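You operate a simulated robot arm through the tools that you are given. There is no shell and no other tool.

Carry out the task below with a simulated robot arm. There is one attempt and no reset: what you move stays moved.

JOB
Dab the blue off the sponge dauber, then ink the oval tag twice from the 9 Y well.
Fine: the blue goes on the scrap pad; stand the dauber back on the mint dish; leave the other tags and wells. Set down upright: sponge dauber.

The check looks at the end state, three seconds after you hand in, the way a careful person would. Anything else that was tipped, shoved, dropped, spilled or broken makes it a failure.

ROBOT AND FRAMES
A 6-joint arm with a two-finger parallel gripper, fixed in place. Base frame: the origin is on the floor under the middle of its stand, x ahead of it, y to its left, z up. Units: m, degrees, N and s.
It reaches about 1.313 m from its shoulder. Its first joint turns from -166.0 to 166.0 degrees. Payload 3.43 kg.
The TCP is the grasp point between the finger pads, 0.034 m short of the fingertips. In the tool frame z runs along the fingers and y along their closing line. Largest opening 0.128 m; finger width 0.024, thickness 0.012; the body of the gripper, 0.048 by 0.13 m, starts 0.096 m behind the TCP.
Orientation is that of the tool frame in the base frame, as a unit quaternion [x, y, z, w]. With the fingers straight down and closing along the base's y, the tool's x points along the base's -x, its y along +y and its z along -z.

CONTROLS
- The arm moves only by the tool move_arm. Its argument "moves" is a list of rows, each an object of numbers (a shift or turn left out is 0, a gripper value left out holds the last): "fingers": the finger opening in m, from 0 to 0.128; "x", "y", "z": the shift along the tool's x, y, z in m; "wx", "wy", "wz": the turn, a rotation vector about the tool's x, y, z in degrees. In form: [{"fingers": .., "x": .., "y": .., "z": .., "wx": .., "wy": .., "wz": ..}, ...]. A call has 1 to 20 rows; each row is the pose to reach, as a shift and turn from the pose commanded when the call began, along the tool's axes at that moment. Each row takes 0.2 s and may step no farther than 0.05 m and 8.6 degrees from the row before; otherwise, or with a gripper value out of range, the whole call is refused. Where a pose cannot be reached the arm comes as near as it can. A force on the tool above 40 N (or 10 N above the force at the start of the call, whichever is more), or a blocked arm, ends the call early, and 0.2 s more pass. The fingers move at their own pace (about 0.153 m/s each) and stop on an object; they squeeze with about 34 N. The grip force told is the motor's: it shows also when the fingers shut on nothing. Time passes only in rows, and 0.2 s behind the last, so rows that repeat a pose let the fingers close. It gives the time, the measured TCP pose, the force on the tool (base axes), the opening and the grip force at its end, in the units of the frame above (readings bear some noise), with the torque about the TCP (base axes, N m) and any sound that the robot's microphone picked up.
- Cameras (640 x 400 px; columns grow to the right, rows downward): "scene" is fixed at [0.3961, 0.6633, 1.3884]; the picture's right is [-0.61, -0.80, 0.00], its down [-0.59, 0.45, -0.67] and it looks along [0.54, -0.41, -0.74] (base axes); focal length 297 px, centre (320, 200). "wrist" rides on the gripper at [0.076, -0.011, -0.16] in the tool frame; the picture's right is [0.15, 0.99, 0.00], its down [-0.88, 0.13, -0.46] and it looks along [-0.45, 0.07, 0.89] (tool axes); focal length 234 px, centre (320, 200). There is no depth. A picture from a camera that has moved, and an enlarged one, comes with that camera's place and axes in the base frame and with its lens. The place of the scene camera against the robot may be out by one fixed shift of up to 0.025 m in any direction.
- capture(camera): a new picture of that camera. The clock stands still meanwhile.
- enlarge(camera, box): a new picture of the part [left, top, right, bottom] of that camera's present view, enlarged. The clock stands still meanwhile.
- close_job(): hands the job in; it is judged then, once.

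Nothing tells you positions but the pictures and the camera data. Unless the task says otherwise, let go and move clear before handing in.

The tools are called after "Request:" as a command line: name --argument value ..., lists and objects as JSON in quotes. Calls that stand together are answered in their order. move_arm: Moves the arm, as the interface text tells. Its arguments: {"type":"object","properties":{"moves":{"type":"array"}},"required":["moves"]} The other tools are called the same way: capture (camera) takes a picture; enlarge (camera, box) takes an enlarged picture of a part of a camera's view; close_job () hands the job in.

At the start:

```text
t: 0.0
tool_pos: [0.7282, 0.0921, 1.0604]
ee_rot: [0.0, 1.0, 0.001, 0.0]
wrist_force: [-0.1, 0.1, 0.6]
ft_torque: [-0.03, -0.02, -0.03]
width: 0.1279
grasp_force: 0.0
```

scene: 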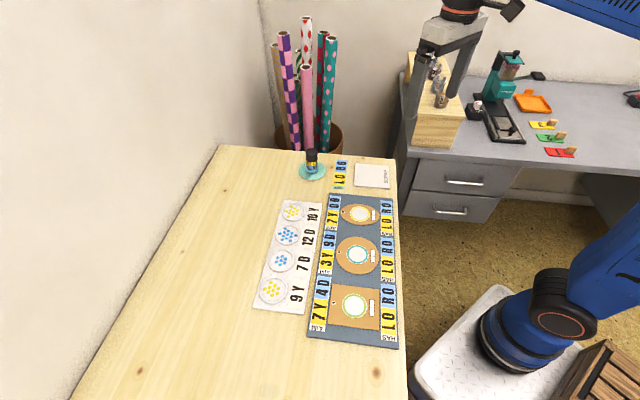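
wrist: 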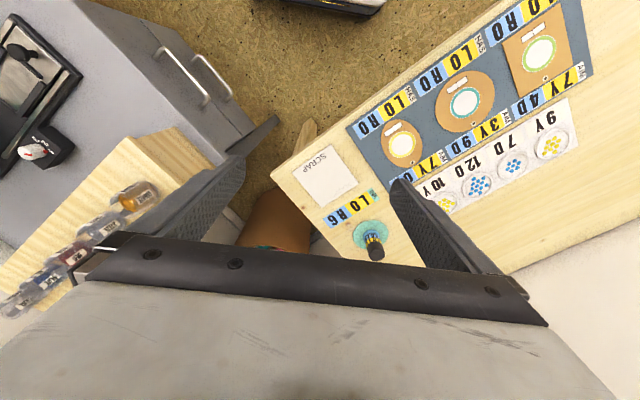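

I see a wooden table with a sponge dauber on a mint dish, a scrap pad, a white strip of ink wells, and a blue board with three tags. I will look closer before moving anything.

Request:
enlarge --camera "scene" --box '[240, 140, 420, 250]'

Request:
enlarge --camera "scene" --box '[240, 240, 420, 350]'

Request:
enlarge --camera "wrist" --box '[280, 100, 440, 270]'

Request:
enlarge --camera "wrist" --box '[400, 0, 600, 220]'

```text
3.56 times, centred on (330, 195) of scene
camera zoom: at [0.3961, 0.6633, 1.3884], right [-0.61, -0.8, 0.0], down [-0.59, 0.45, -0.67], along [0.54, -0.41, -0.74], focal length 1056 px, centre (284, 218)
```

zoom: 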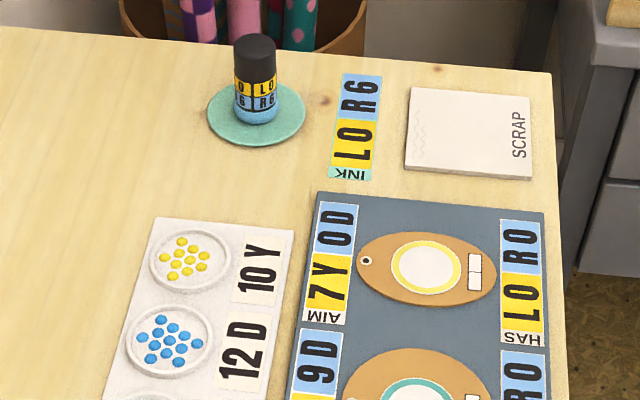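

```text
3.56 times, centred on (330, 295) of scene
camera zoom: at [0.3961, 0.6633, 1.3884], right [-0.61, -0.8, 0.0], down [-0.59, 0.45, -0.67], along [0.54, -0.41, -0.74], focal length 1056 px, centre (284, -138)
```

zoom: 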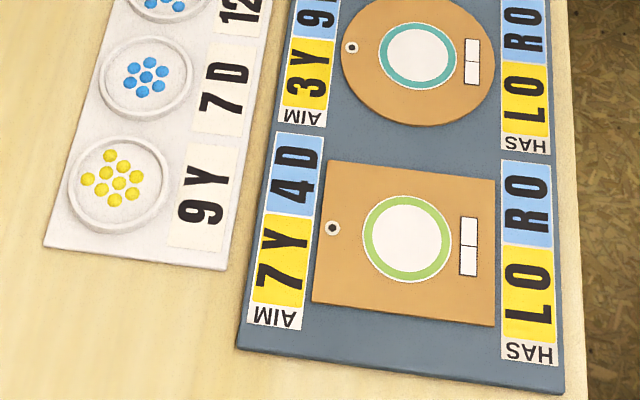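

```text
2.35 times, centred on (360, 185) of wrist
camera zoom: at [0.6516, 0.08, 1.2189], right [-0.15, 0.99, 0.0], down [0.88, 0.13, 0.46], along [0.45, 0.07, -0.89], focal length 551 px, centre (226, 235)
```

zoom: 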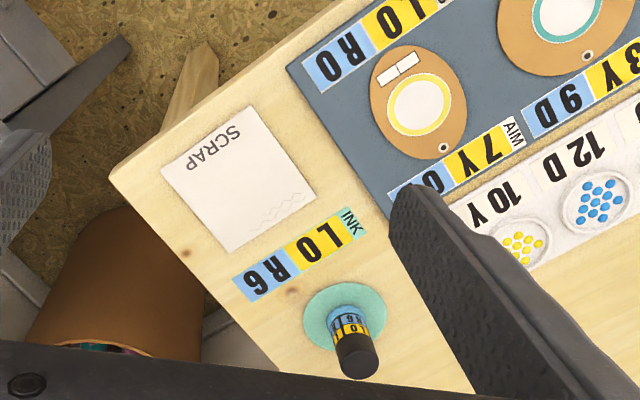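

```text
1.82 times, centred on (500, 110) of wrist
camera zoom: at [0.6516, 0.08, 1.2189], right [-0.15, 0.99, 0.0], down [0.88, 0.13, 0.46], along [0.45, 0.07, -0.89], focal length 426 px, centre (-7, 364)
```

zoom: 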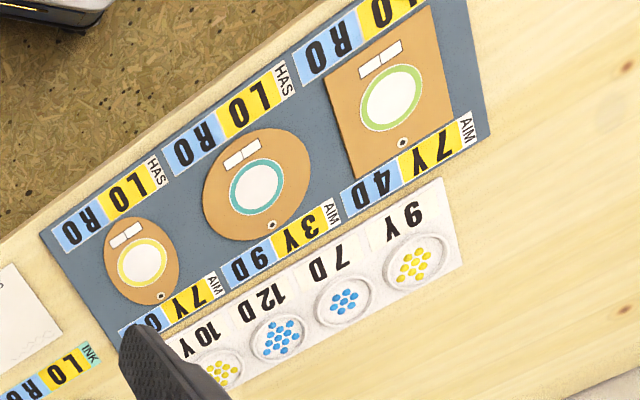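

The dauber stands on the mint dish at about (0.966, 0.251), with the tabletop at about z = 0.75. The scrap pad is near (0.835, 0.12), and the INK strip reads L0 R6. I'll move above the dauber, staying high, to see it better.

Request:
move_arm --moves '[{"fingers": 0.128, "x": -0.027, "y": 0.017, "z": 0.005}, {"x": -0.053, "y": 0.035, "z": 0.01}, {"x": -0.08, "y": 0.052, "z": 0.015}, {"x": -0.106, "y": 0.069, "z": 0.02}, {"x": -0.133, "y": 0.087, "z": 0.025}, {"x": -0.16, "y": 0.104, "z": 0.03}, {"x": -0.186, "y": 0.121, "z": 0.035}, {"x": -0.212, "y": 0.138, "z": 0.04}, {"x": -0.212, "y": 0.138, "z": 0.04}]'

Request:
capture --camera "wrist"

Request:
capture --camera "scene"

```text
t: 2.0
tool_pos: [0.9377, 0.2308, 1.0189]
ee_rot: [0.0, 1.0, 0.001, 0.001]
wrist_force: [1.1, 0.5, -0.4]
ft_torque: [0.0, -0.01, -0.02]
width: 0.128
grasp_force: 0.1
```

```text
taken
camera wrist: at [0.8621, 0.2199, 1.178], right [-0.15, 0.99, 0.0], down [0.88, 0.13, 0.46], along [0.45, 0.07, -0.89], focal length 234 px, centre (320, 200)
```

wrist: 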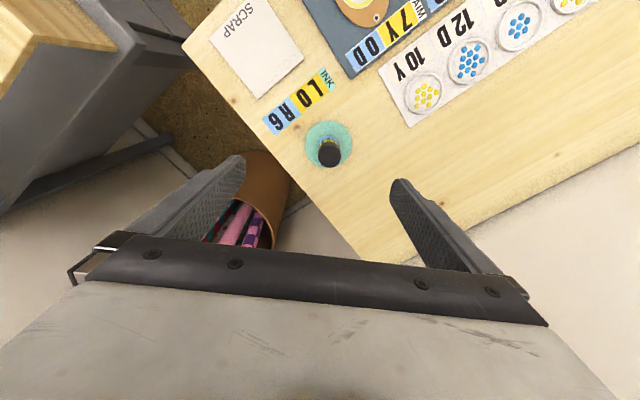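

```text
taken
```

scene: 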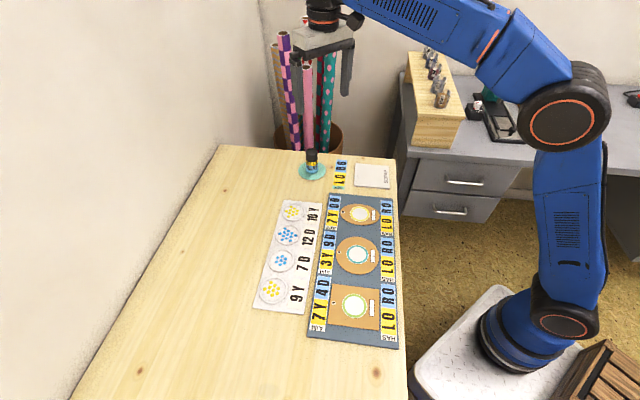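

The dauber is clearly in view between the fingers. I'll enlarge the view to measure the dish centre and dauber top.

Request:
enlarge --camera "wrist" --box '[280, 100, 380, 180]'

Request:
enlarge --camera "scene" --box '[270, 130, 400, 210]'

Request:
enlarge --camera "wrist" --box '[340, 0, 600, 140]'

```text
5.00 times, centred on (330, 140) of wrist
camera zoom: at [0.8621, 0.2199, 1.178], right [-0.15, 0.99, 0.0], down [0.88, 0.13, 0.46], along [0.45, 0.07, -0.89], focal length 1171 px, centre (270, 500)
```

zoom: 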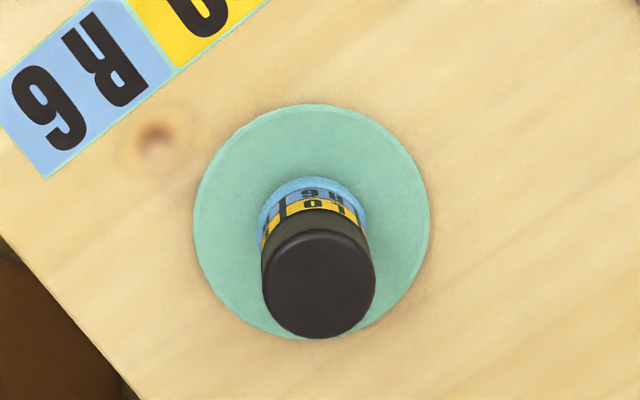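

```text
4.92 times, centred on (335, 170) of scene
camera zoom: at [0.3961, 0.6633, 1.3884], right [-0.61, -0.8, 0.0], down [-0.59, 0.45, -0.67], along [0.54, -0.41, -0.74], focal length 1462 px, centre (246, 348)
```

zoom: 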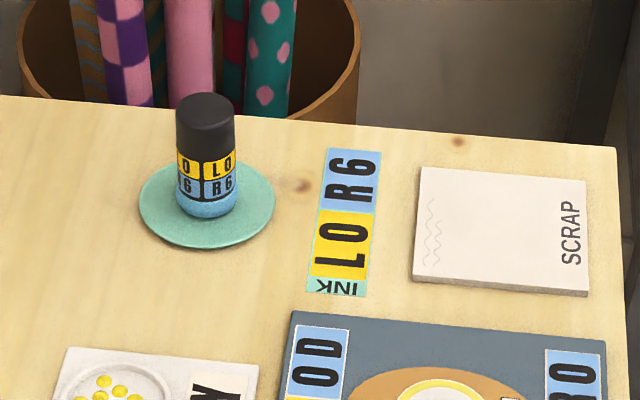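

```text
2.46 times, centred on (470, 70) of wrist
camera zoom: at [0.8621, 0.2199, 1.178], right [-0.15, 0.99, 0.0], down [0.88, 0.13, 0.46], along [0.45, 0.07, -0.89], focal length 576 px, centre (-49, 520)
```

zoom: 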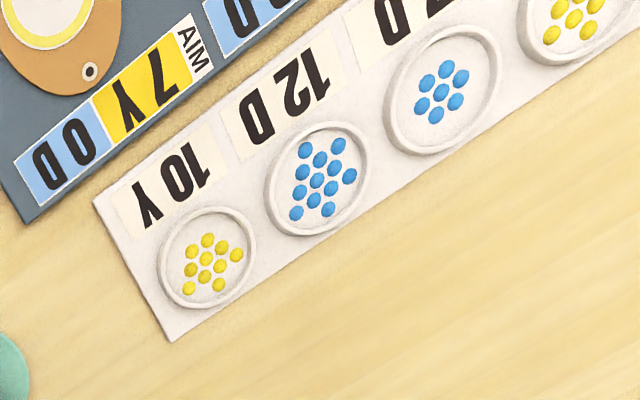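

The dauber stands at about (0.962, 0.2515), its base near z = 0.757 and its top near z = 0.835. I'll move directly over it and come down partway, then check the alignment.

Request:
move_arm --moves '[{"fingers": 0.128, "x": -0.0243, "y": 0.0207, "z": 0.0}, {"x": -0.0243, "y": 0.0207, "z": 0.03}, {"x": -0.0243, "y": 0.0207, "z": 0.06}, {"x": -0.0243, "y": 0.0207, "z": 0.09}, {"x": -0.0243, "y": 0.0207, "z": 0.12}, {"x": -0.0243, "y": 0.0207, "z": 0.12}]'

Request:
capture --camera "wrist"

Request:
capture --camera "scene"

```text
t: 3.4
tool_pos: [0.9628, 0.2491, 0.9]
ee_rot: [0.0, 1.0, 0.0, 0.001]
wrist_force: [0.0, 0.5, -0.1]
ft_torque: [-0.03, 0.01, -0.01]
width: 0.1281
grasp_force: 0.1
```

```text
taken
camera wrist: at [0.8875, 0.237, 1.0581], right [-0.15, 0.99, 0.0], down [0.88, 0.13, 0.46], along [0.45, 0.07, -0.89], focal length 234 px, centre (320, 200)
```

wrist: 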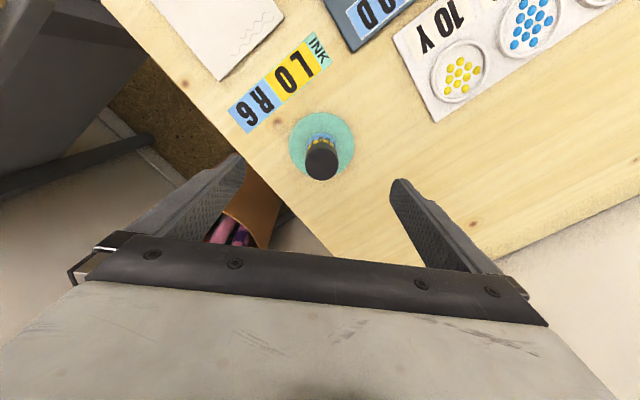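

```text
taken
```

scene: 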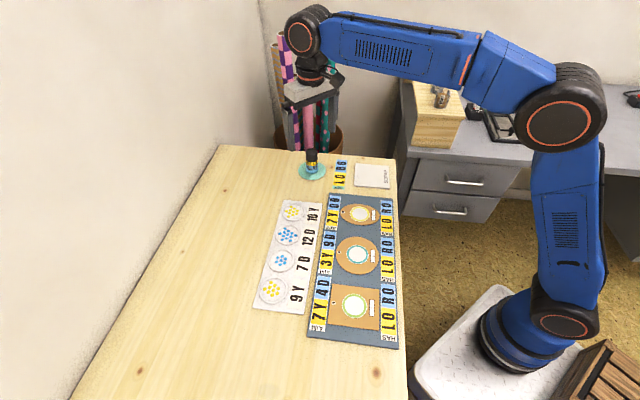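

The gripper is nearly centred over the dauber. I'll zoom in once more to fix its height and offset before going down.

Request:
enlarge --camera "wrist" --box '[270, 90, 370, 190]'

```text
4.00 times, centred on (320, 140) of wrist
camera zoom: at [0.8875, 0.237, 1.0581], right [-0.15, 0.99, 0.0], down [0.88, 0.13, 0.46], along [0.45, 0.07, -0.89], focal length 937 px, centre (320, 440)
```

zoom: 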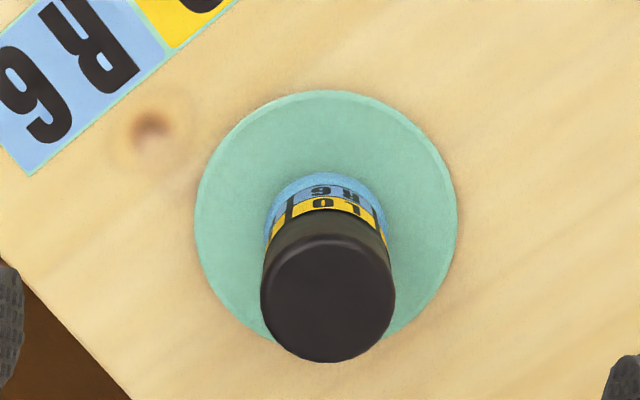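

The dish top is about z = 0.756 and the cap top about z = 0.835. I'll come down to TCP z of about 0.82 and close on the cap.

Request:
move_arm --moves '[{"fingers": 0.128, "x": 0.001, "z": 0.02}, {"x": 0.001, "z": 0.04}, {"x": 0.001, "z": 0.06}, {"x": 0.001, "z": 0.08}, {"x": 0.001, "z": 0.08}]'

Request:
capture --camera "wrist"

Request:
enlarge --camera "scene" --box '[250, 110, 380, 200]'

```text
t: 4.6
tool_pos: [0.9631, 0.2515, 0.8209]
ee_rot: [0.0, 1.0, 0.001, 0.0]
wrist_force: [-0.6, 0.1, -0.4]
ft_torque: [-0.02, -0.02, -0.01]
width: 0.1281
grasp_force: 0.1
```

```text
taken
camera wrist: at [0.8865, 0.2395, 0.9803], right [-0.15, 0.99, 0.0], down [0.88, 0.13, 0.46], along [0.45, 0.07, -0.89], focal length 234 px, centre (320, 200)
```

wrist: 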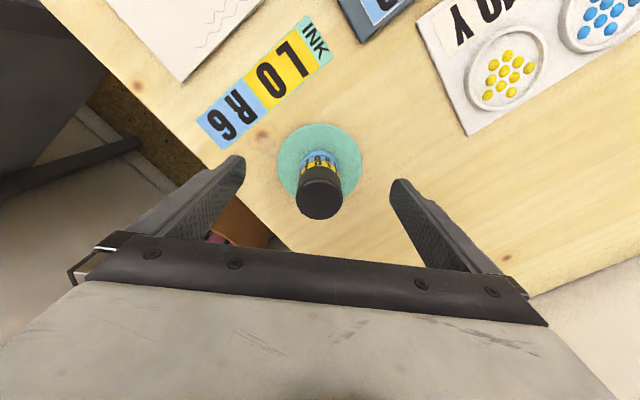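

```text
4.44 times, centred on (315, 155) of scene
camera zoom: at [0.3961, 0.6633, 1.3884], right [-0.61, -0.8, 0.0], down [-0.59, 0.45, -0.67], along [0.54, -0.41, -0.74], focal length 1320 px, centre (342, 400)
```

zoom: 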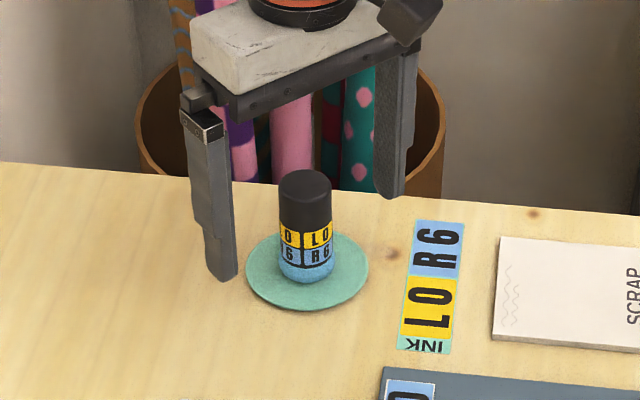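

The dauber cap sits between the fingers at the right height. I'll close on it in stages.

Request:
move_arm --moves '[{"fingers": 0.08}, {"fingers": 0.05}, {"fingers": 0.04}, {"fingers": 0.03}, {"fingers": 0.02}, {"fingers": 0.01}, {"fingers": 0.01}]'

Request:
capture --camera "wrist"

Request:
enlarge --camera "scene" --box '[250, 110, 380, 200]'

```text
t: 6.2
tool_pos: [0.9621, 0.2517, 0.821]
ee_rot: [0.0, 1.0, 0.0, 0.001]
wrist_force: [0.7, -0.8, 0.7]
ft_torque: [-0.05, -0.02, -0.01]
width: 0.0344
grasp_force: 33.9
```

```text
taken
camera wrist: at [0.8865, 0.2395, 0.9805], right [-0.15, 0.99, 0.0], down [0.88, 0.13, 0.46], along [0.45, 0.07, -0.89], focal length 234 px, centre (320, 200)
```

wrist: 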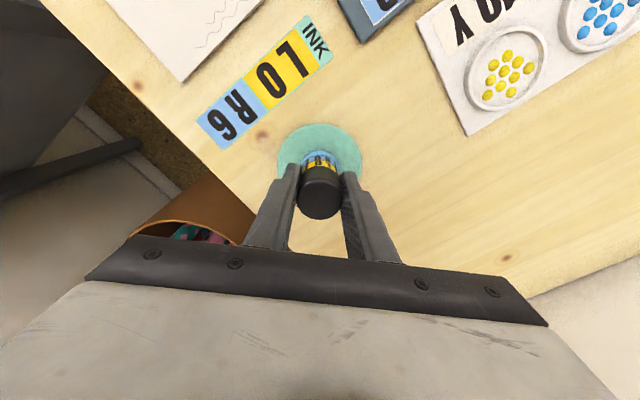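

```text
4.44 times, centred on (315, 155) of scene
camera zoom: at [0.3961, 0.6633, 1.3884], right [-0.61, -0.8, 0.0], down [-0.59, 0.45, -0.67], along [0.54, -0.41, -0.74], focal length 1320 px, centre (342, 400)
```

zoom: 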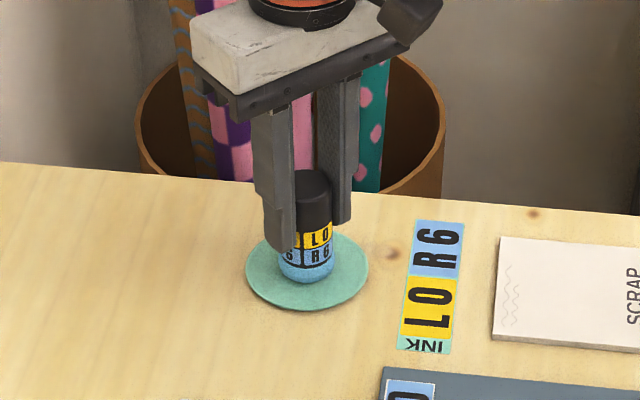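

The dauber is held at a width of 0.0344 m. I'll lift it straight up and look again before moving to the scrap pad.

Request:
move_arm --moves '[{"fingers": 0.01, "z": -0.01}, {"z": -0.025}, {"z": -0.045}, {"z": -0.065}, {"z": -0.08}, {"z": -0.08}]'

Request:
capture --camera "wrist"

Request:
enlarge --camera "scene" --box '[250, 90, 410, 200]'

```text
t: 7.6
tool_pos: [0.9633, 0.2513, 0.9013]
ee_rot: [0.001, 1.0, 0.0, 0.001]
wrist_force: [-0.8, 0.3, 0.3]
ft_torque: [-0.01, 0.02, -0.02]
width: 0.0344
grasp_force: 33.9
```

```text
taken
camera wrist: at [0.8876, 0.2395, 1.0603], right [-0.15, 0.99, 0.0], down [0.88, 0.13, 0.46], along [0.45, 0.07, -0.89], focal length 234 px, centre (320, 200)
```

wrist: 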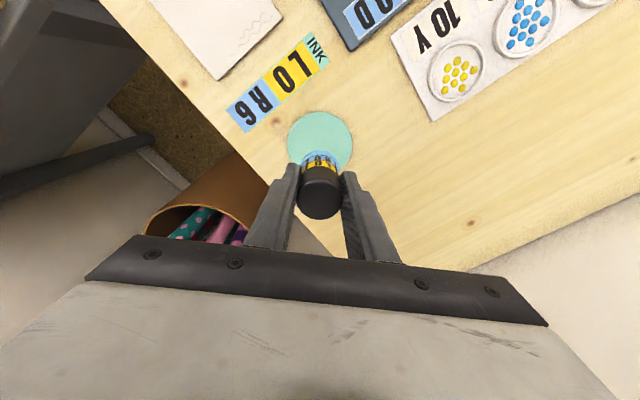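

```text
3.64 times, centred on (330, 145) of scene
camera zoom: at [0.3961, 0.6633, 1.3884], right [-0.61, -0.8, 0.0], down [-0.59, 0.45, -0.67], along [0.54, -0.41, -0.74], focal length 1080 px, centre (284, 400)
```

zoom: 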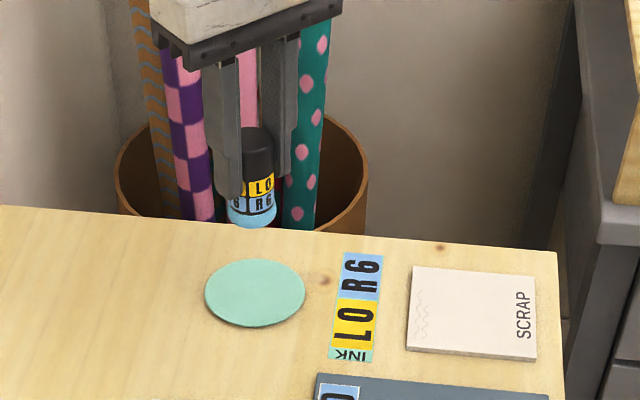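

The dauber came up cleanly, and the dish has not moved. I'll carry it to above the scrap pad, near (0.835, 0.12).

Request:
move_arm --moves '[{"fingers": 0.01, "x": 0.012, "y": -0.012}, {"x": 0.032, "y": -0.033}, {"x": 0.054, "y": -0.055}, {"x": 0.076, "y": -0.078}, {"x": 0.098, "y": -0.1}, {"x": 0.116, "y": -0.118}, {"x": 0.1285, "y": -0.131}, {"x": 0.1285, "y": -0.131, "z": 0.015}, {"x": 0.1285, "y": -0.131, "z": 0.035}, {"x": 0.1285, "y": -0.131, "z": 0.05}, {"x": 0.1285, "y": -0.131, "z": 0.05}]'

Request:
capture --camera "wrist"

Request:
enlarge --camera "scene" --box '[290, 110, 450, 210]'

```text
t: 10.0
tool_pos: [0.8344, 0.1203, 0.8521]
ee_rot: [-0.001, 1.0, 0.0, 0.001]
wrist_force: [-0.4, -0.1, -0.4]
ft_torque: [0.04, -0.01, 0.0]
width: 0.0341
grasp_force: 34.3
```

```text
taken
camera wrist: at [0.7592, 0.1081, 1.011], right [-0.15, 0.99, 0.0], down [0.88, 0.13, 0.46], along [0.45, 0.07, -0.89], focal length 234 px, centre (320, 200)
```

wrist: 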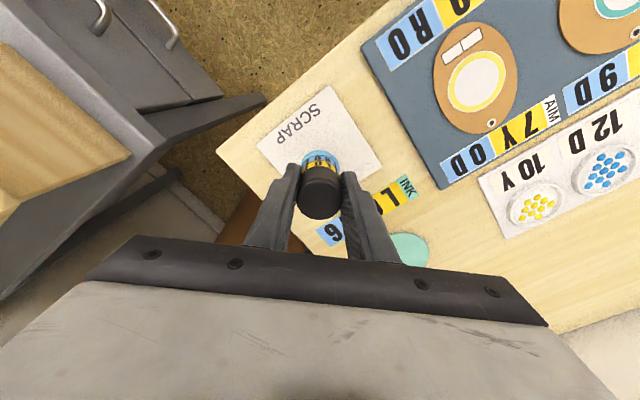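

```text
4.00 times, centred on (370, 160) of scene
camera zoom: at [0.3961, 0.6633, 1.3884], right [-0.61, -0.8, 0.0], down [-0.59, 0.45, -0.67], along [0.54, -0.41, -0.74], focal length 1188 px, centre (120, 360)
```

zoom: 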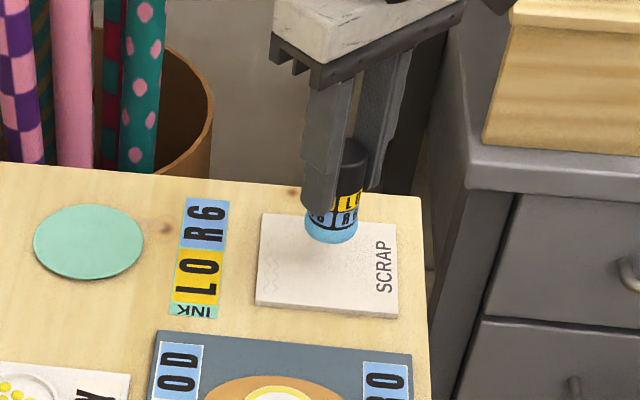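

The dauber is over the middle of the scrap pad. I'll lower it gently, watching the force.

Request:
move_arm --moves '[{"fingers": 0.01, "z": 0.006}, {"z": 0.012}, {"z": 0.017}, {"z": 0.02}, {"z": 0.02}]'

Request:
enlarge --camera "scene" --box '[290, 110, 450, 210]'

```text
t: 11.2
tool_pos: [0.8353, 0.12, 0.8306]
ee_rot: [0.001, 1.0, 0.001, 0.001]
wrist_force: [-0.6, 0.0, 0.0]
ft_torque: [0.02, 0.01, -0.01]
width: 0.0341
grasp_force: 33.7
```

```text
4.00 times, centred on (370, 160) of scene
camera zoom: at [0.3961, 0.6633, 1.3884], right [-0.61, -0.8, 0.0], down [-0.59, 0.45, -0.67], along [0.54, -0.41, -0.74], focal length 1188 px, centre (120, 360)
```

zoom: 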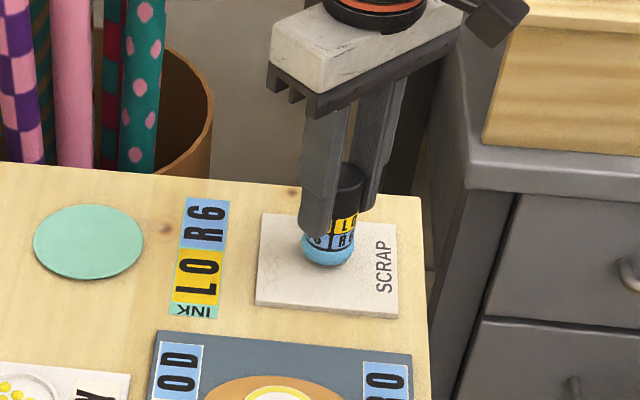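

Request:
move_arm --moves '[{"fingers": 0.01, "z": 0.002}, {"z": 0.004}, {"z": 0.004}]'

Request:
enlarge --camera "scene" --box '[290, 110, 450, 210]'

```text
t: 12.0
tool_pos: [0.8349, 0.1194, 0.8269]
ee_rot: [-0.001, 1.0, 0.001, 0.001]
wrist_force: [-0.9, 0.3, -0.6]
ft_torque: [0.02, 0.02, 0.0]
width: 0.0346
grasp_force: 33.8
```

```text
4.00 times, centred on (370, 160) of scene
camera zoom: at [0.3961, 0.6633, 1.3884], right [-0.61, -0.8, 0.0], down [-0.59, 0.45, -0.67], along [0.54, -0.41, -0.74], focal length 1188 px, centre (120, 360)
```

zoom: 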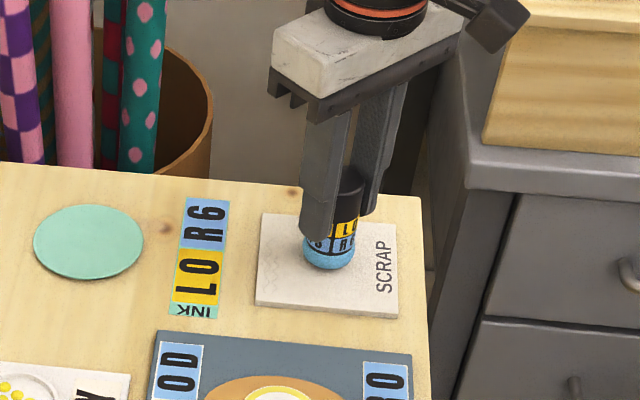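

There is no contact force yet. I'll go down a little more.

Request:
move_arm --moves '[{"fingers": 0.01, "z": 0.0015}, {"z": 0.003}, {"z": 0.003}]'

Request:
enlarge --camera "scene" --box '[290, 110, 450, 210]'

```text
t: 12.8
tool_pos: [0.8359, 0.1201, 0.8241]
ee_rot: [0.0, 1.0, 0.001, 0.0]
wrist_force: [-0.5, -0.2, -0.9]
ft_torque: [0.0, 0.03, -0.02]
width: 0.0343
grasp_force: 34.1
```

```text
4.00 times, centred on (370, 160) of scene
camera zoom: at [0.3961, 0.6633, 1.3884], right [-0.61, -0.8, 0.0], down [-0.59, 0.45, -0.67], along [0.54, -0.41, -0.74], focal length 1188 px, centre (120, 360)
```

zoom: 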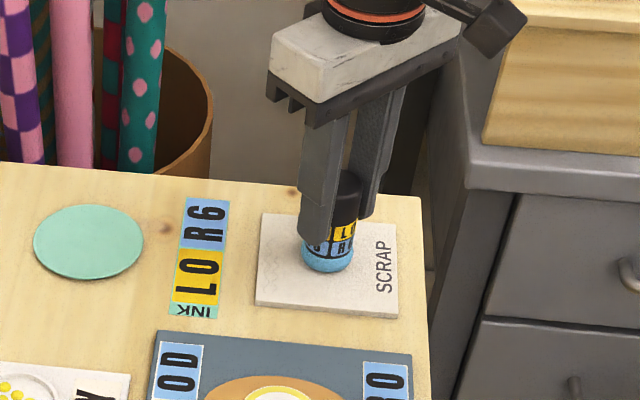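

Request:
move_arm --moves '[{"fingers": 0.01, "z": 0.001}, {"z": 0.002}, {"z": 0.002}]'

Request:
enlarge --camera "scene" --box '[290, 110, 450, 210]'

```text
t: 13.6
tool_pos: [0.8342, 0.1196, 0.8219]
ee_rot: [-0.001, 1.0, 0.001, 0.003]
wrist_force: [5.5, 2.0, 30.6]
ft_torque: [0.07, -0.32, 0.0]
width: 0.0343
grasp_force: 34.0
```

```text
4.00 times, centred on (370, 160) of scene
camera zoom: at [0.3961, 0.6633, 1.3884], right [-0.61, -0.8, 0.0], down [-0.59, 0.45, -0.67], along [0.54, -0.41, -0.74], focal length 1188 px, centre (120, 360)
```

zoom: 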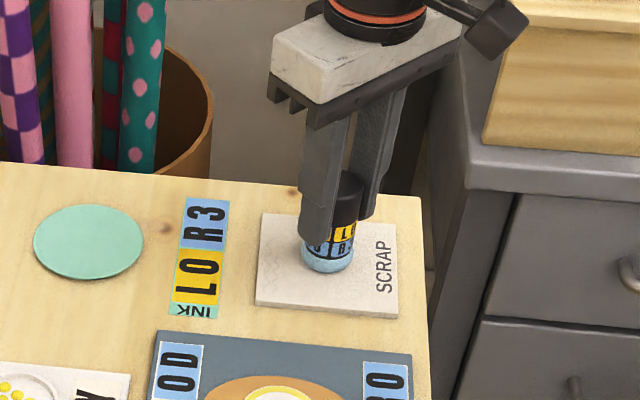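

The pad was contacted and the readout fell from R6 to R3, so each dab halves the ink. I'll lift and dab again, more lightly, until it reads 0.

Request:
move_arm --moves '[{"fingers": 0.01, "z": -0.004}, {"z": -0.012}, {"z": -0.012}]'

Request:
move_arm --moves '[{"fingers": 0.01, "z": 0.005}, {"z": 0.009}, {"z": 0.011}, {"z": 0.0114}, {"z": 0.0114}]'

Request:
enlarge --camera "scene" --box '[290, 110, 450, 210]'

```text
t: 14.4
tool_pos: [0.8344, 0.1189, 0.8324]
ee_rot: [0.0, 1.0, 0.0, 0.001]
wrist_force: [0.5, -0.4, -0.7]
ft_torque: [0.01, 0.0, -0.06]
width: 0.0343
grasp_force: 34.2
```

```text
t: 15.6
tool_pos: [0.8337, 0.1192, 0.8232]
ee_rot: [0.0, 1.0, 0.002, 0.003]
wrist_force: [-0.9, -3.8, 30.8]
ft_torque: [-0.21, -0.01, 0.0]
width: 0.0345
grasp_force: 33.9
```

```text
4.00 times, centred on (370, 160) of scene
camera zoom: at [0.3961, 0.6633, 1.3884], right [-0.61, -0.8, 0.0], down [-0.59, 0.45, -0.67], along [0.54, -0.41, -0.74], focal length 1188 px, centre (120, 360)
```

zoom: 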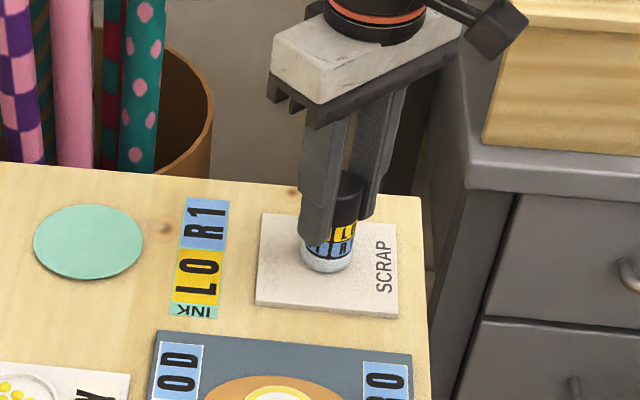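

The readout is R1. One more dab, slightly lighter.

Request:
move_arm --moves '[{"fingers": 0.01, "z": -0.004}, {"z": -0.0114}, {"z": -0.0114}]'

Request:
move_arm --moves '[{"fingers": 0.01, "z": 0.005}, {"z": 0.009}, {"z": 0.0105}, {"z": 0.0108}, {"z": 0.0108}]'

Request:
enlarge --camera "scene" --box '[290, 110, 450, 210]'

```text
t: 16.4
tool_pos: [0.833, 0.121, 0.8328]
ee_rot: [-0.001, 1.0, 0.001, 0.001]
wrist_force: [0.6, -0.4, -0.8]
ft_torque: [0.03, 0.0, -0.02]
width: 0.0344
grasp_force: 34.0
```

```text
t: 17.6
tool_pos: [0.836, 0.1188, 0.8233]
ee_rot: [0.0, 1.0, 0.0, 0.001]
wrist_force: [1.0, 3.9, 11.1]
ft_torque: [0.23, -0.08, 0.01]
width: 0.0345
grasp_force: 34.3
```

```text
4.00 times, centred on (370, 160) of scene
camera zoom: at [0.3961, 0.6633, 1.3884], right [-0.61, -0.8, 0.0], down [-0.59, 0.45, -0.67], along [0.54, -0.41, -0.74], focal length 1188 px, centre (120, 360)
```

zoom: 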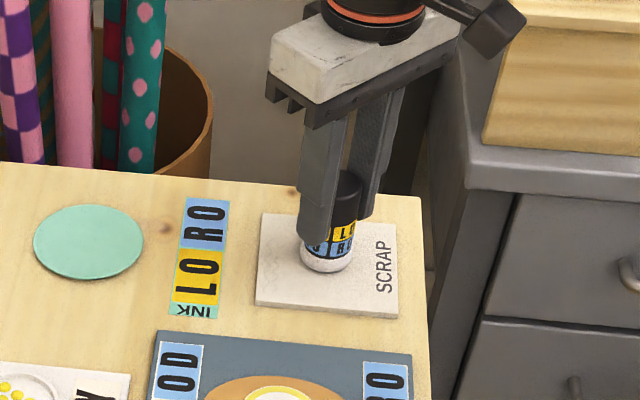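

The dauber now reads L0 R0, so the blue is off. I'll lift it and carry it high over the table to a spot short of the 9 Y well, near (0.69, 0.555).

Request:
move_arm --moves '[{"fingers": 0.01, "z": -0.01}, {"z": -0.04}, {"z": -0.075}, {"z": -0.0974}, {"x": 0.012, "y": 0.026, "z": -0.0974}, {"x": 0.029, "y": 0.062, "z": -0.0974}, {"x": 0.046, "y": 0.099, "z": -0.0974}, {"x": 0.063, "y": 0.136, "z": -0.0974}, {"x": 0.08, "y": 0.173, "z": -0.0974}, {"x": 0.097, "y": 0.21, "z": -0.0974}, {"x": 0.114, "y": 0.247, "z": -0.0974}, {"x": 0.131, "y": 0.284, "z": -0.0974}, {"x": 0.148, "y": 0.32, "z": -0.0974}, {"x": 0.164, "y": 0.355, "z": -0.0974}, {"x": 0.177, "y": 0.382, "z": -0.0974}, {"x": 0.185, "y": 0.4, "z": -0.0974}, {"x": 0.185, "y": 0.4, "z": -0.0974}]'

Request:
capture --camera "wrist"

Request:
capture --camera "scene"

```text
t: 21.2
tool_pos: [0.6494, 0.5219, 0.9222]
ee_rot: [0.0, 1.0, 0.001, 0.001]
wrist_force: [-0.1, -0.4, 0.0]
ft_torque: [0.02, 0.01, 0.01]
width: 0.0342
grasp_force: 33.9
```

```text
taken
camera wrist: at [0.5739, 0.5108, 1.0815], right [-0.15, 0.99, 0.0], down [0.88, 0.13, 0.46], along [0.45, 0.07, -0.89], focal length 234 px, centre (320, 200)
```

wrist: 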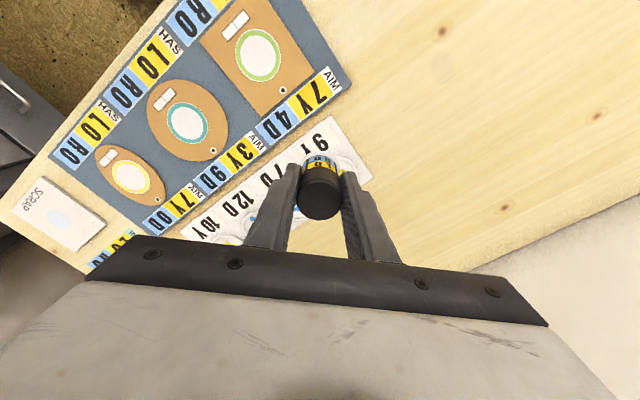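

```text
taken
```

scene: 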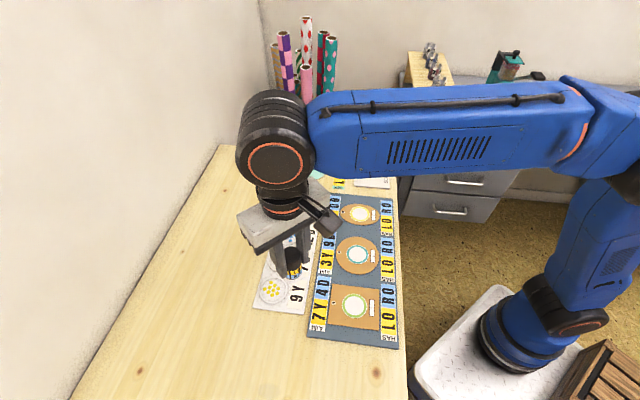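

The held dauber blocks the view of the 9 Y well. I'll back off a little in x so I can measure the well precisely.

Request:
move_arm --moves '[{"fingers": 0.01, "x": 0.02}, {"x": 0.045}, {"x": 0.07}, {"x": 0.08}, {"x": 0.08}]'

Request:
capture --camera "wrist"

Request:
enlarge --camera "wrist" --box '[270, 60, 410, 160]'

Request:
enlarge --camera "wrist" --box '[80, 0, 240, 140]'

Request:
enlarge --camera "scene" --box '[240, 140, 420, 350]'

```text
t: 22.4
tool_pos: [0.5697, 0.5199, 0.9219]
ee_rot: [0.0, 1.0, 0.001, 0.001]
wrist_force: [-0.2, 0.8, -1.3]
ft_torque: [-0.04, -0.02, -0.02]
width: 0.0344
grasp_force: 34.4
```

```text
taken
camera wrist: at [0.4939, 0.5092, 1.0799], right [-0.15, 0.99, 0.0], down [0.88, 0.13, 0.46], along [0.45, 0.07, -0.89], focal length 234 px, centre (320, 200)
```

wrist: 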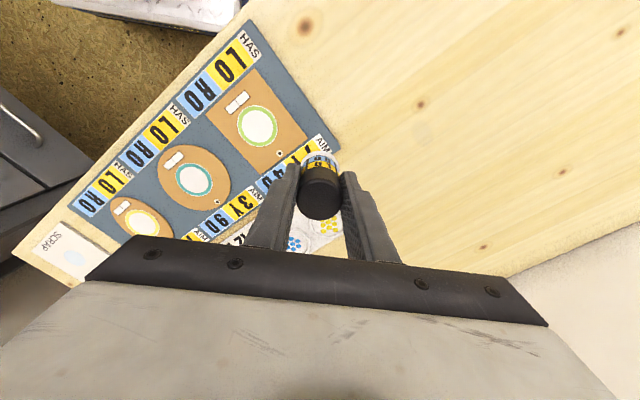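

```text
4.00 times, centred on (340, 110) of wrist
camera zoom: at [0.4939, 0.5092, 1.0799], right [-0.15, 0.99, 0.0], down [0.88, 0.13, 0.46], along [0.45, 0.07, -0.89], focal length 937 px, centre (240, 560)
```

zoom: 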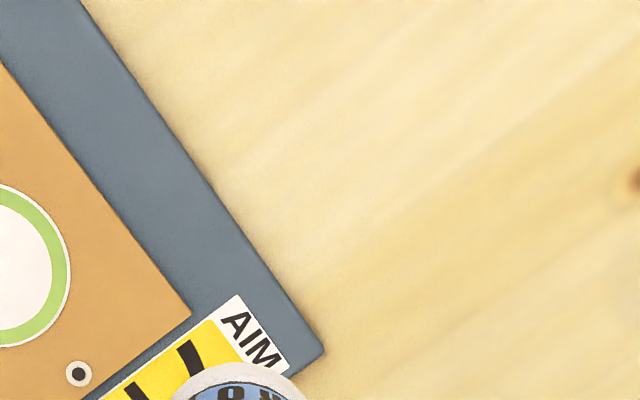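

```text
2.86 times, centred on (160, 70) of wrist
camera zoom: at [0.4939, 0.5092, 1.0799], right [-0.15, 0.99, 0.0], down [0.88, 0.13, 0.46], along [0.45, 0.07, -0.89], focal length 669 px, centre (777, 571)
```

zoom: 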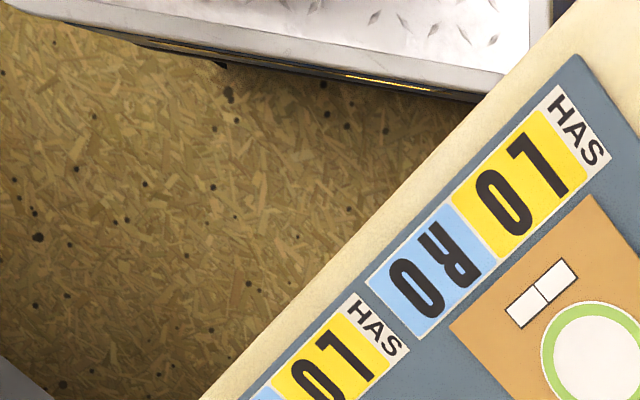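

```text
1.90 times, centred on (330, 245) of scene
camera zoom: at [0.3961, 0.6633, 1.3884], right [-0.61, -0.8, 0.0], down [-0.59, 0.45, -0.67], along [0.54, -0.41, -0.74], focal length 566 px, centre (301, 114)
```

zoom: 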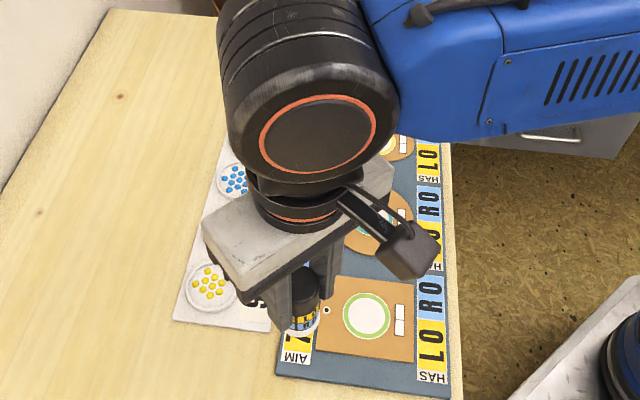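

The picture's downward direction is toward +x, so the well now shows in the gap below the dauber. I'll zoom in there to measure it.

Request:
enlarge --camera "wrist" --box '[270, 190, 370, 260]'

Request:
move_arm --moves '[{"fingers": 0.01, "x": -0.03}, {"x": -0.07}, {"x": -0.11}, {"x": -0.15}, {"x": -0.19}, {"x": -0.2}, {"x": -0.2}]'

Request:
capture --camera "wrist"

Request:
enlarge --camera "wrist" --box '[270, 60, 430, 160]'

```text
5.71 times, centred on (320, 225) of wrist
camera zoom: at [0.4939, 0.5092, 1.0799], right [-0.15, 0.99, 0.0], down [0.88, 0.13, 0.46], along [0.45, 0.07, -0.89], focal length 1338 px, centre (320, 57)
```

zoom: 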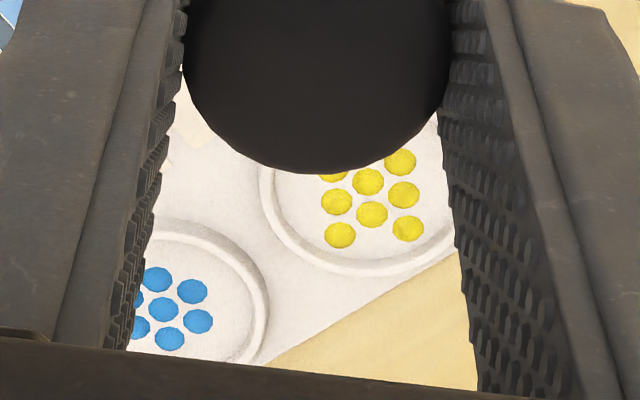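

```text
t: 24.0
tool_pos: [0.7695, 0.5204, 0.9251]
ee_rot: [0.0, 1.0, 0.001, 0.001]
wrist_force: [0.0, 0.3, -1.1]
ft_torque: [-0.01, -0.02, -0.01]
width: 0.0344
grasp_force: 34.0
```

```text
taken
camera wrist: at [0.694, 0.508, 1.0838], right [-0.15, 0.99, 0.0], down [0.88, 0.13, 0.46], along [0.45, 0.07, -0.89], focal length 234 px, centre (320, 200)
```

wrist: 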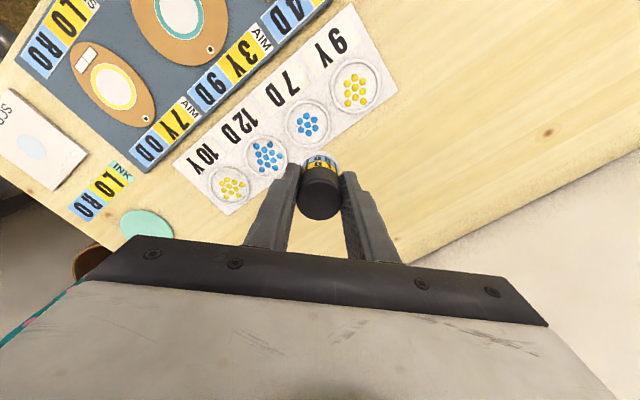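

```text
4.00 times, centred on (350, 110) of wrist
camera zoom: at [0.694, 0.508, 1.0838], right [-0.15, 0.99, 0.0], down [0.88, 0.13, 0.46], along [0.45, 0.07, -0.89], focal length 937 px, centre (200, 560)
```

zoom: 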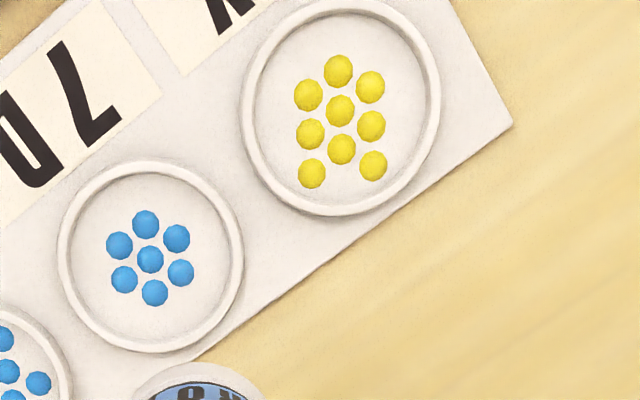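

From both views the 9 Y well centre is (0.6945, 0.5537), about 0.06 m across. I'll move straight above it, then come down to just above the rim.

Request:
move_arm --moves '[{"fingers": 0.01, "x": 0.02, "y": 0.009}, {"x": 0.045, "y": 0.02}, {"x": 0.065, "y": 0.03}, {"x": 0.0745, "y": 0.0339}, {"x": 0.0745, "y": 0.0339, "z": 0.02}, {"x": 0.0745, "y": 0.0339, "z": 0.045}, {"x": 0.0745, "y": 0.0339, "z": 0.065}, {"x": 0.0745, "y": 0.0339, "z": 0.08}, {"x": 0.0745, "y": 0.0339, "z": 0.08}]'

Request:
capture --camera "wrist"

Request:
enlarge --camera "wrist" --box '[250, 100, 390, 200]'

Request:
enlarge --camera "scene" --box '[200, 220, 360, 320]'

```text
t: 26.0
tool_pos: [0.6955, 0.5554, 0.8416]
ee_rot: [0.0, 1.0, 0.001, 0.001]
wrist_force: [0.5, -0.7, -0.9]
ft_torque: [0.0, 0.0, 0.04]
width: 0.0343
grasp_force: 33.4
```

```text
taken
camera wrist: at [0.6186, 0.5435, 1.0008], right [-0.15, 0.99, 0.0], down [0.88, 0.13, 0.46], along [0.45, 0.07, -0.89], focal length 234 px, centre (320, 200)
```

wrist: 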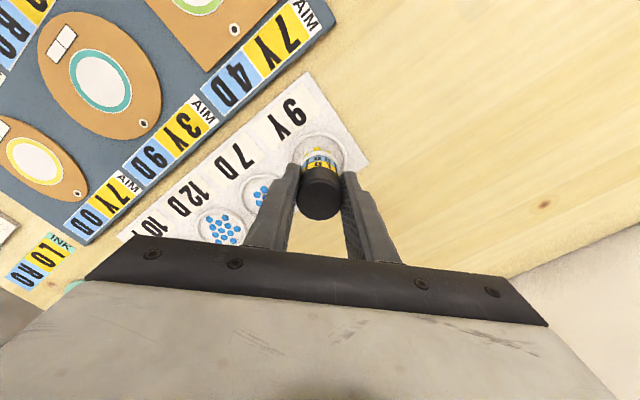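

```text
4.00 times, centred on (320, 150) of wrist
camera zoom: at [0.6186, 0.5435, 1.0008], right [-0.15, 0.99, 0.0], down [0.88, 0.13, 0.46], along [0.45, 0.07, -0.89], focal length 937 px, centre (320, 400)
```

zoom: 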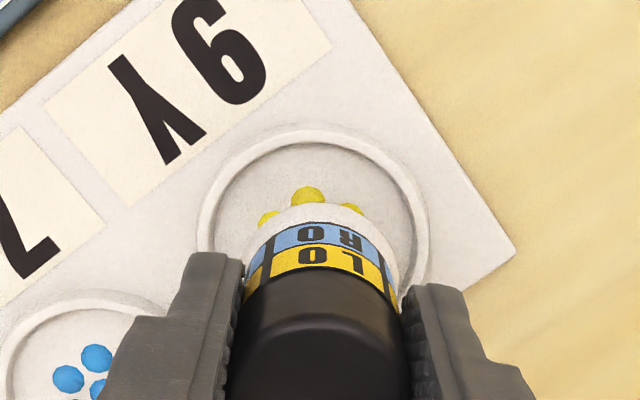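

```text
4.00 times, centred on (280, 270) of scene
camera zoom: at [0.3961, 0.6633, 1.3884], right [-0.61, -0.8, 0.0], down [-0.59, 0.45, -0.67], along [0.54, -0.41, -0.74], focal length 1188 px, centre (480, -80)
```

zoom: 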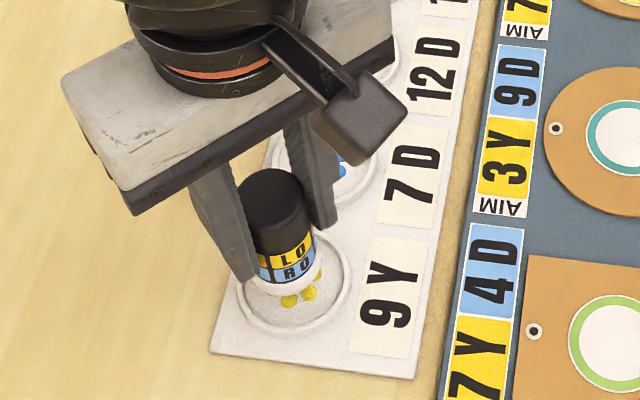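

The dauber is over the 9 Y well with room all around. I'll shift it 1.5 mm to centre it better and lower it slowly.

Request:
move_arm --moves '[{"fingers": 0.01, "y": -0.0015, "z": 0.004}, {"y": -0.0015, "z": 0.008}, {"y": -0.0015, "z": 0.011}, {"y": -0.0015, "z": 0.012}, {"y": -0.0015, "z": 0.012}]'

Request:
enlarge --camera "wrist" --box '[250, 100, 390, 200]'

Request:
enlarge --camera "scene" --box '[200, 220, 360, 320]'

```text
t: 27.2
tool_pos: [0.6958, 0.5532, 0.828]
ee_rot: [0.0, 1.0, 0.001, 0.002]
wrist_force: [-0.1, 0.8, -0.7]
ft_torque: [-0.02, 0.0, 0.02]
width: 0.0341
grasp_force: 34.1
```

```text
4.00 times, centred on (320, 150) of wrist
camera zoom: at [0.6191, 0.5412, 0.9877], right [-0.15, 0.99, 0.0], down [0.88, 0.13, 0.46], along [0.45, 0.07, -0.89], focal length 937 px, centre (320, 400)
```

zoom: 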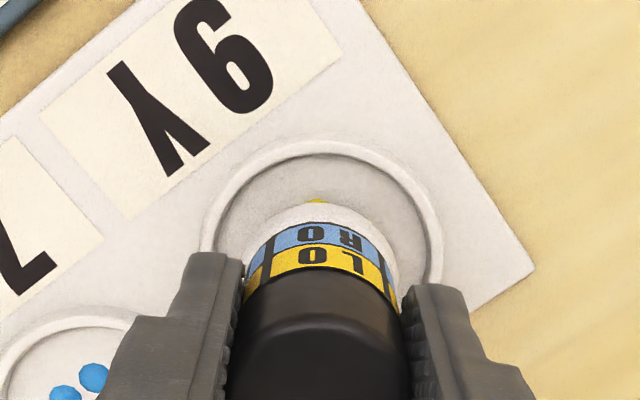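

```text
4.00 times, centred on (280, 270) of scene
camera zoom: at [0.3961, 0.6633, 1.3884], right [-0.61, -0.8, 0.0], down [-0.59, 0.45, -0.67], along [0.54, -0.41, -0.74], focal length 1188 px, centre (480, -80)
```

zoom: 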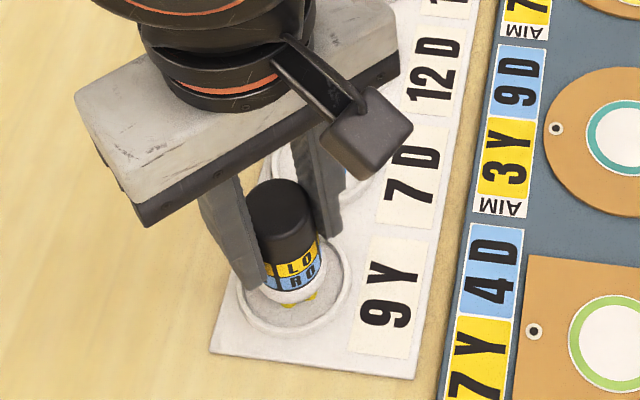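

The dauber is centred inside the rim. I'll keep lowering in small steps.

Request:
move_arm --moves '[{"fingers": 0.01, "z": 0.001}, {"z": 0.002}, {"z": 0.003}, {"z": 0.004}, {"z": 0.004}]'

Request:
enlarge --camera "scene" --box '[200, 220, 360, 320]'

```text
t: 28.4
tool_pos: [0.6947, 0.5523, 0.8236]
ee_rot: [0.001, 1.0, 0.0, 0.001]
wrist_force: [-0.4, 0.2, -0.7]
ft_torque: [-0.01, 0.01, 0.02]
width: 0.0344
grasp_force: 34.4
```

```text
4.00 times, centred on (280, 270) of scene
camera zoom: at [0.3961, 0.6633, 1.3884], right [-0.61, -0.8, 0.0], down [-0.59, 0.45, -0.67], along [0.54, -0.41, -0.74], focal length 1188 px, centre (480, -80)
```

zoom: 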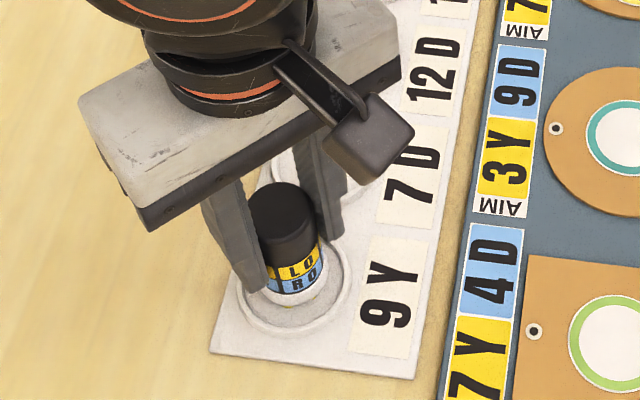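

Request:
move_arm --moves '[{"fingers": 0.01, "z": 0.0007}, {"z": 0.0014}, {"z": 0.002}, {"z": 0.002}]'

Request:
enlarge --camera "scene" --box '[200, 220, 360, 320]'

```text
t: 29.4
tool_pos: [0.696, 0.5522, 0.8226]
ee_rot: [0.001, 1.0, 0.002, 0.001]
wrist_force: [4.7, 0.2, 14.9]
ft_torque: [-0.08, -0.38, 0.02]
width: 0.0343
grasp_force: 33.7
```

```text
4.00 times, centred on (280, 270) of scene
camera zoom: at [0.3961, 0.6633, 1.3884], right [-0.61, -0.8, 0.0], down [-0.59, 0.45, -0.67], along [0.54, -0.41, -0.74], focal length 1188 px, centre (480, -80)
```

zoom: 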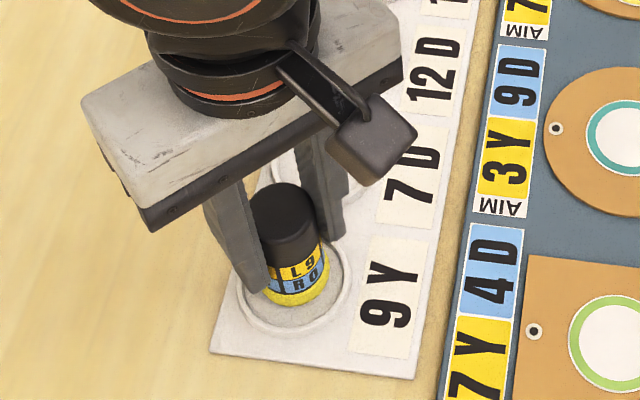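

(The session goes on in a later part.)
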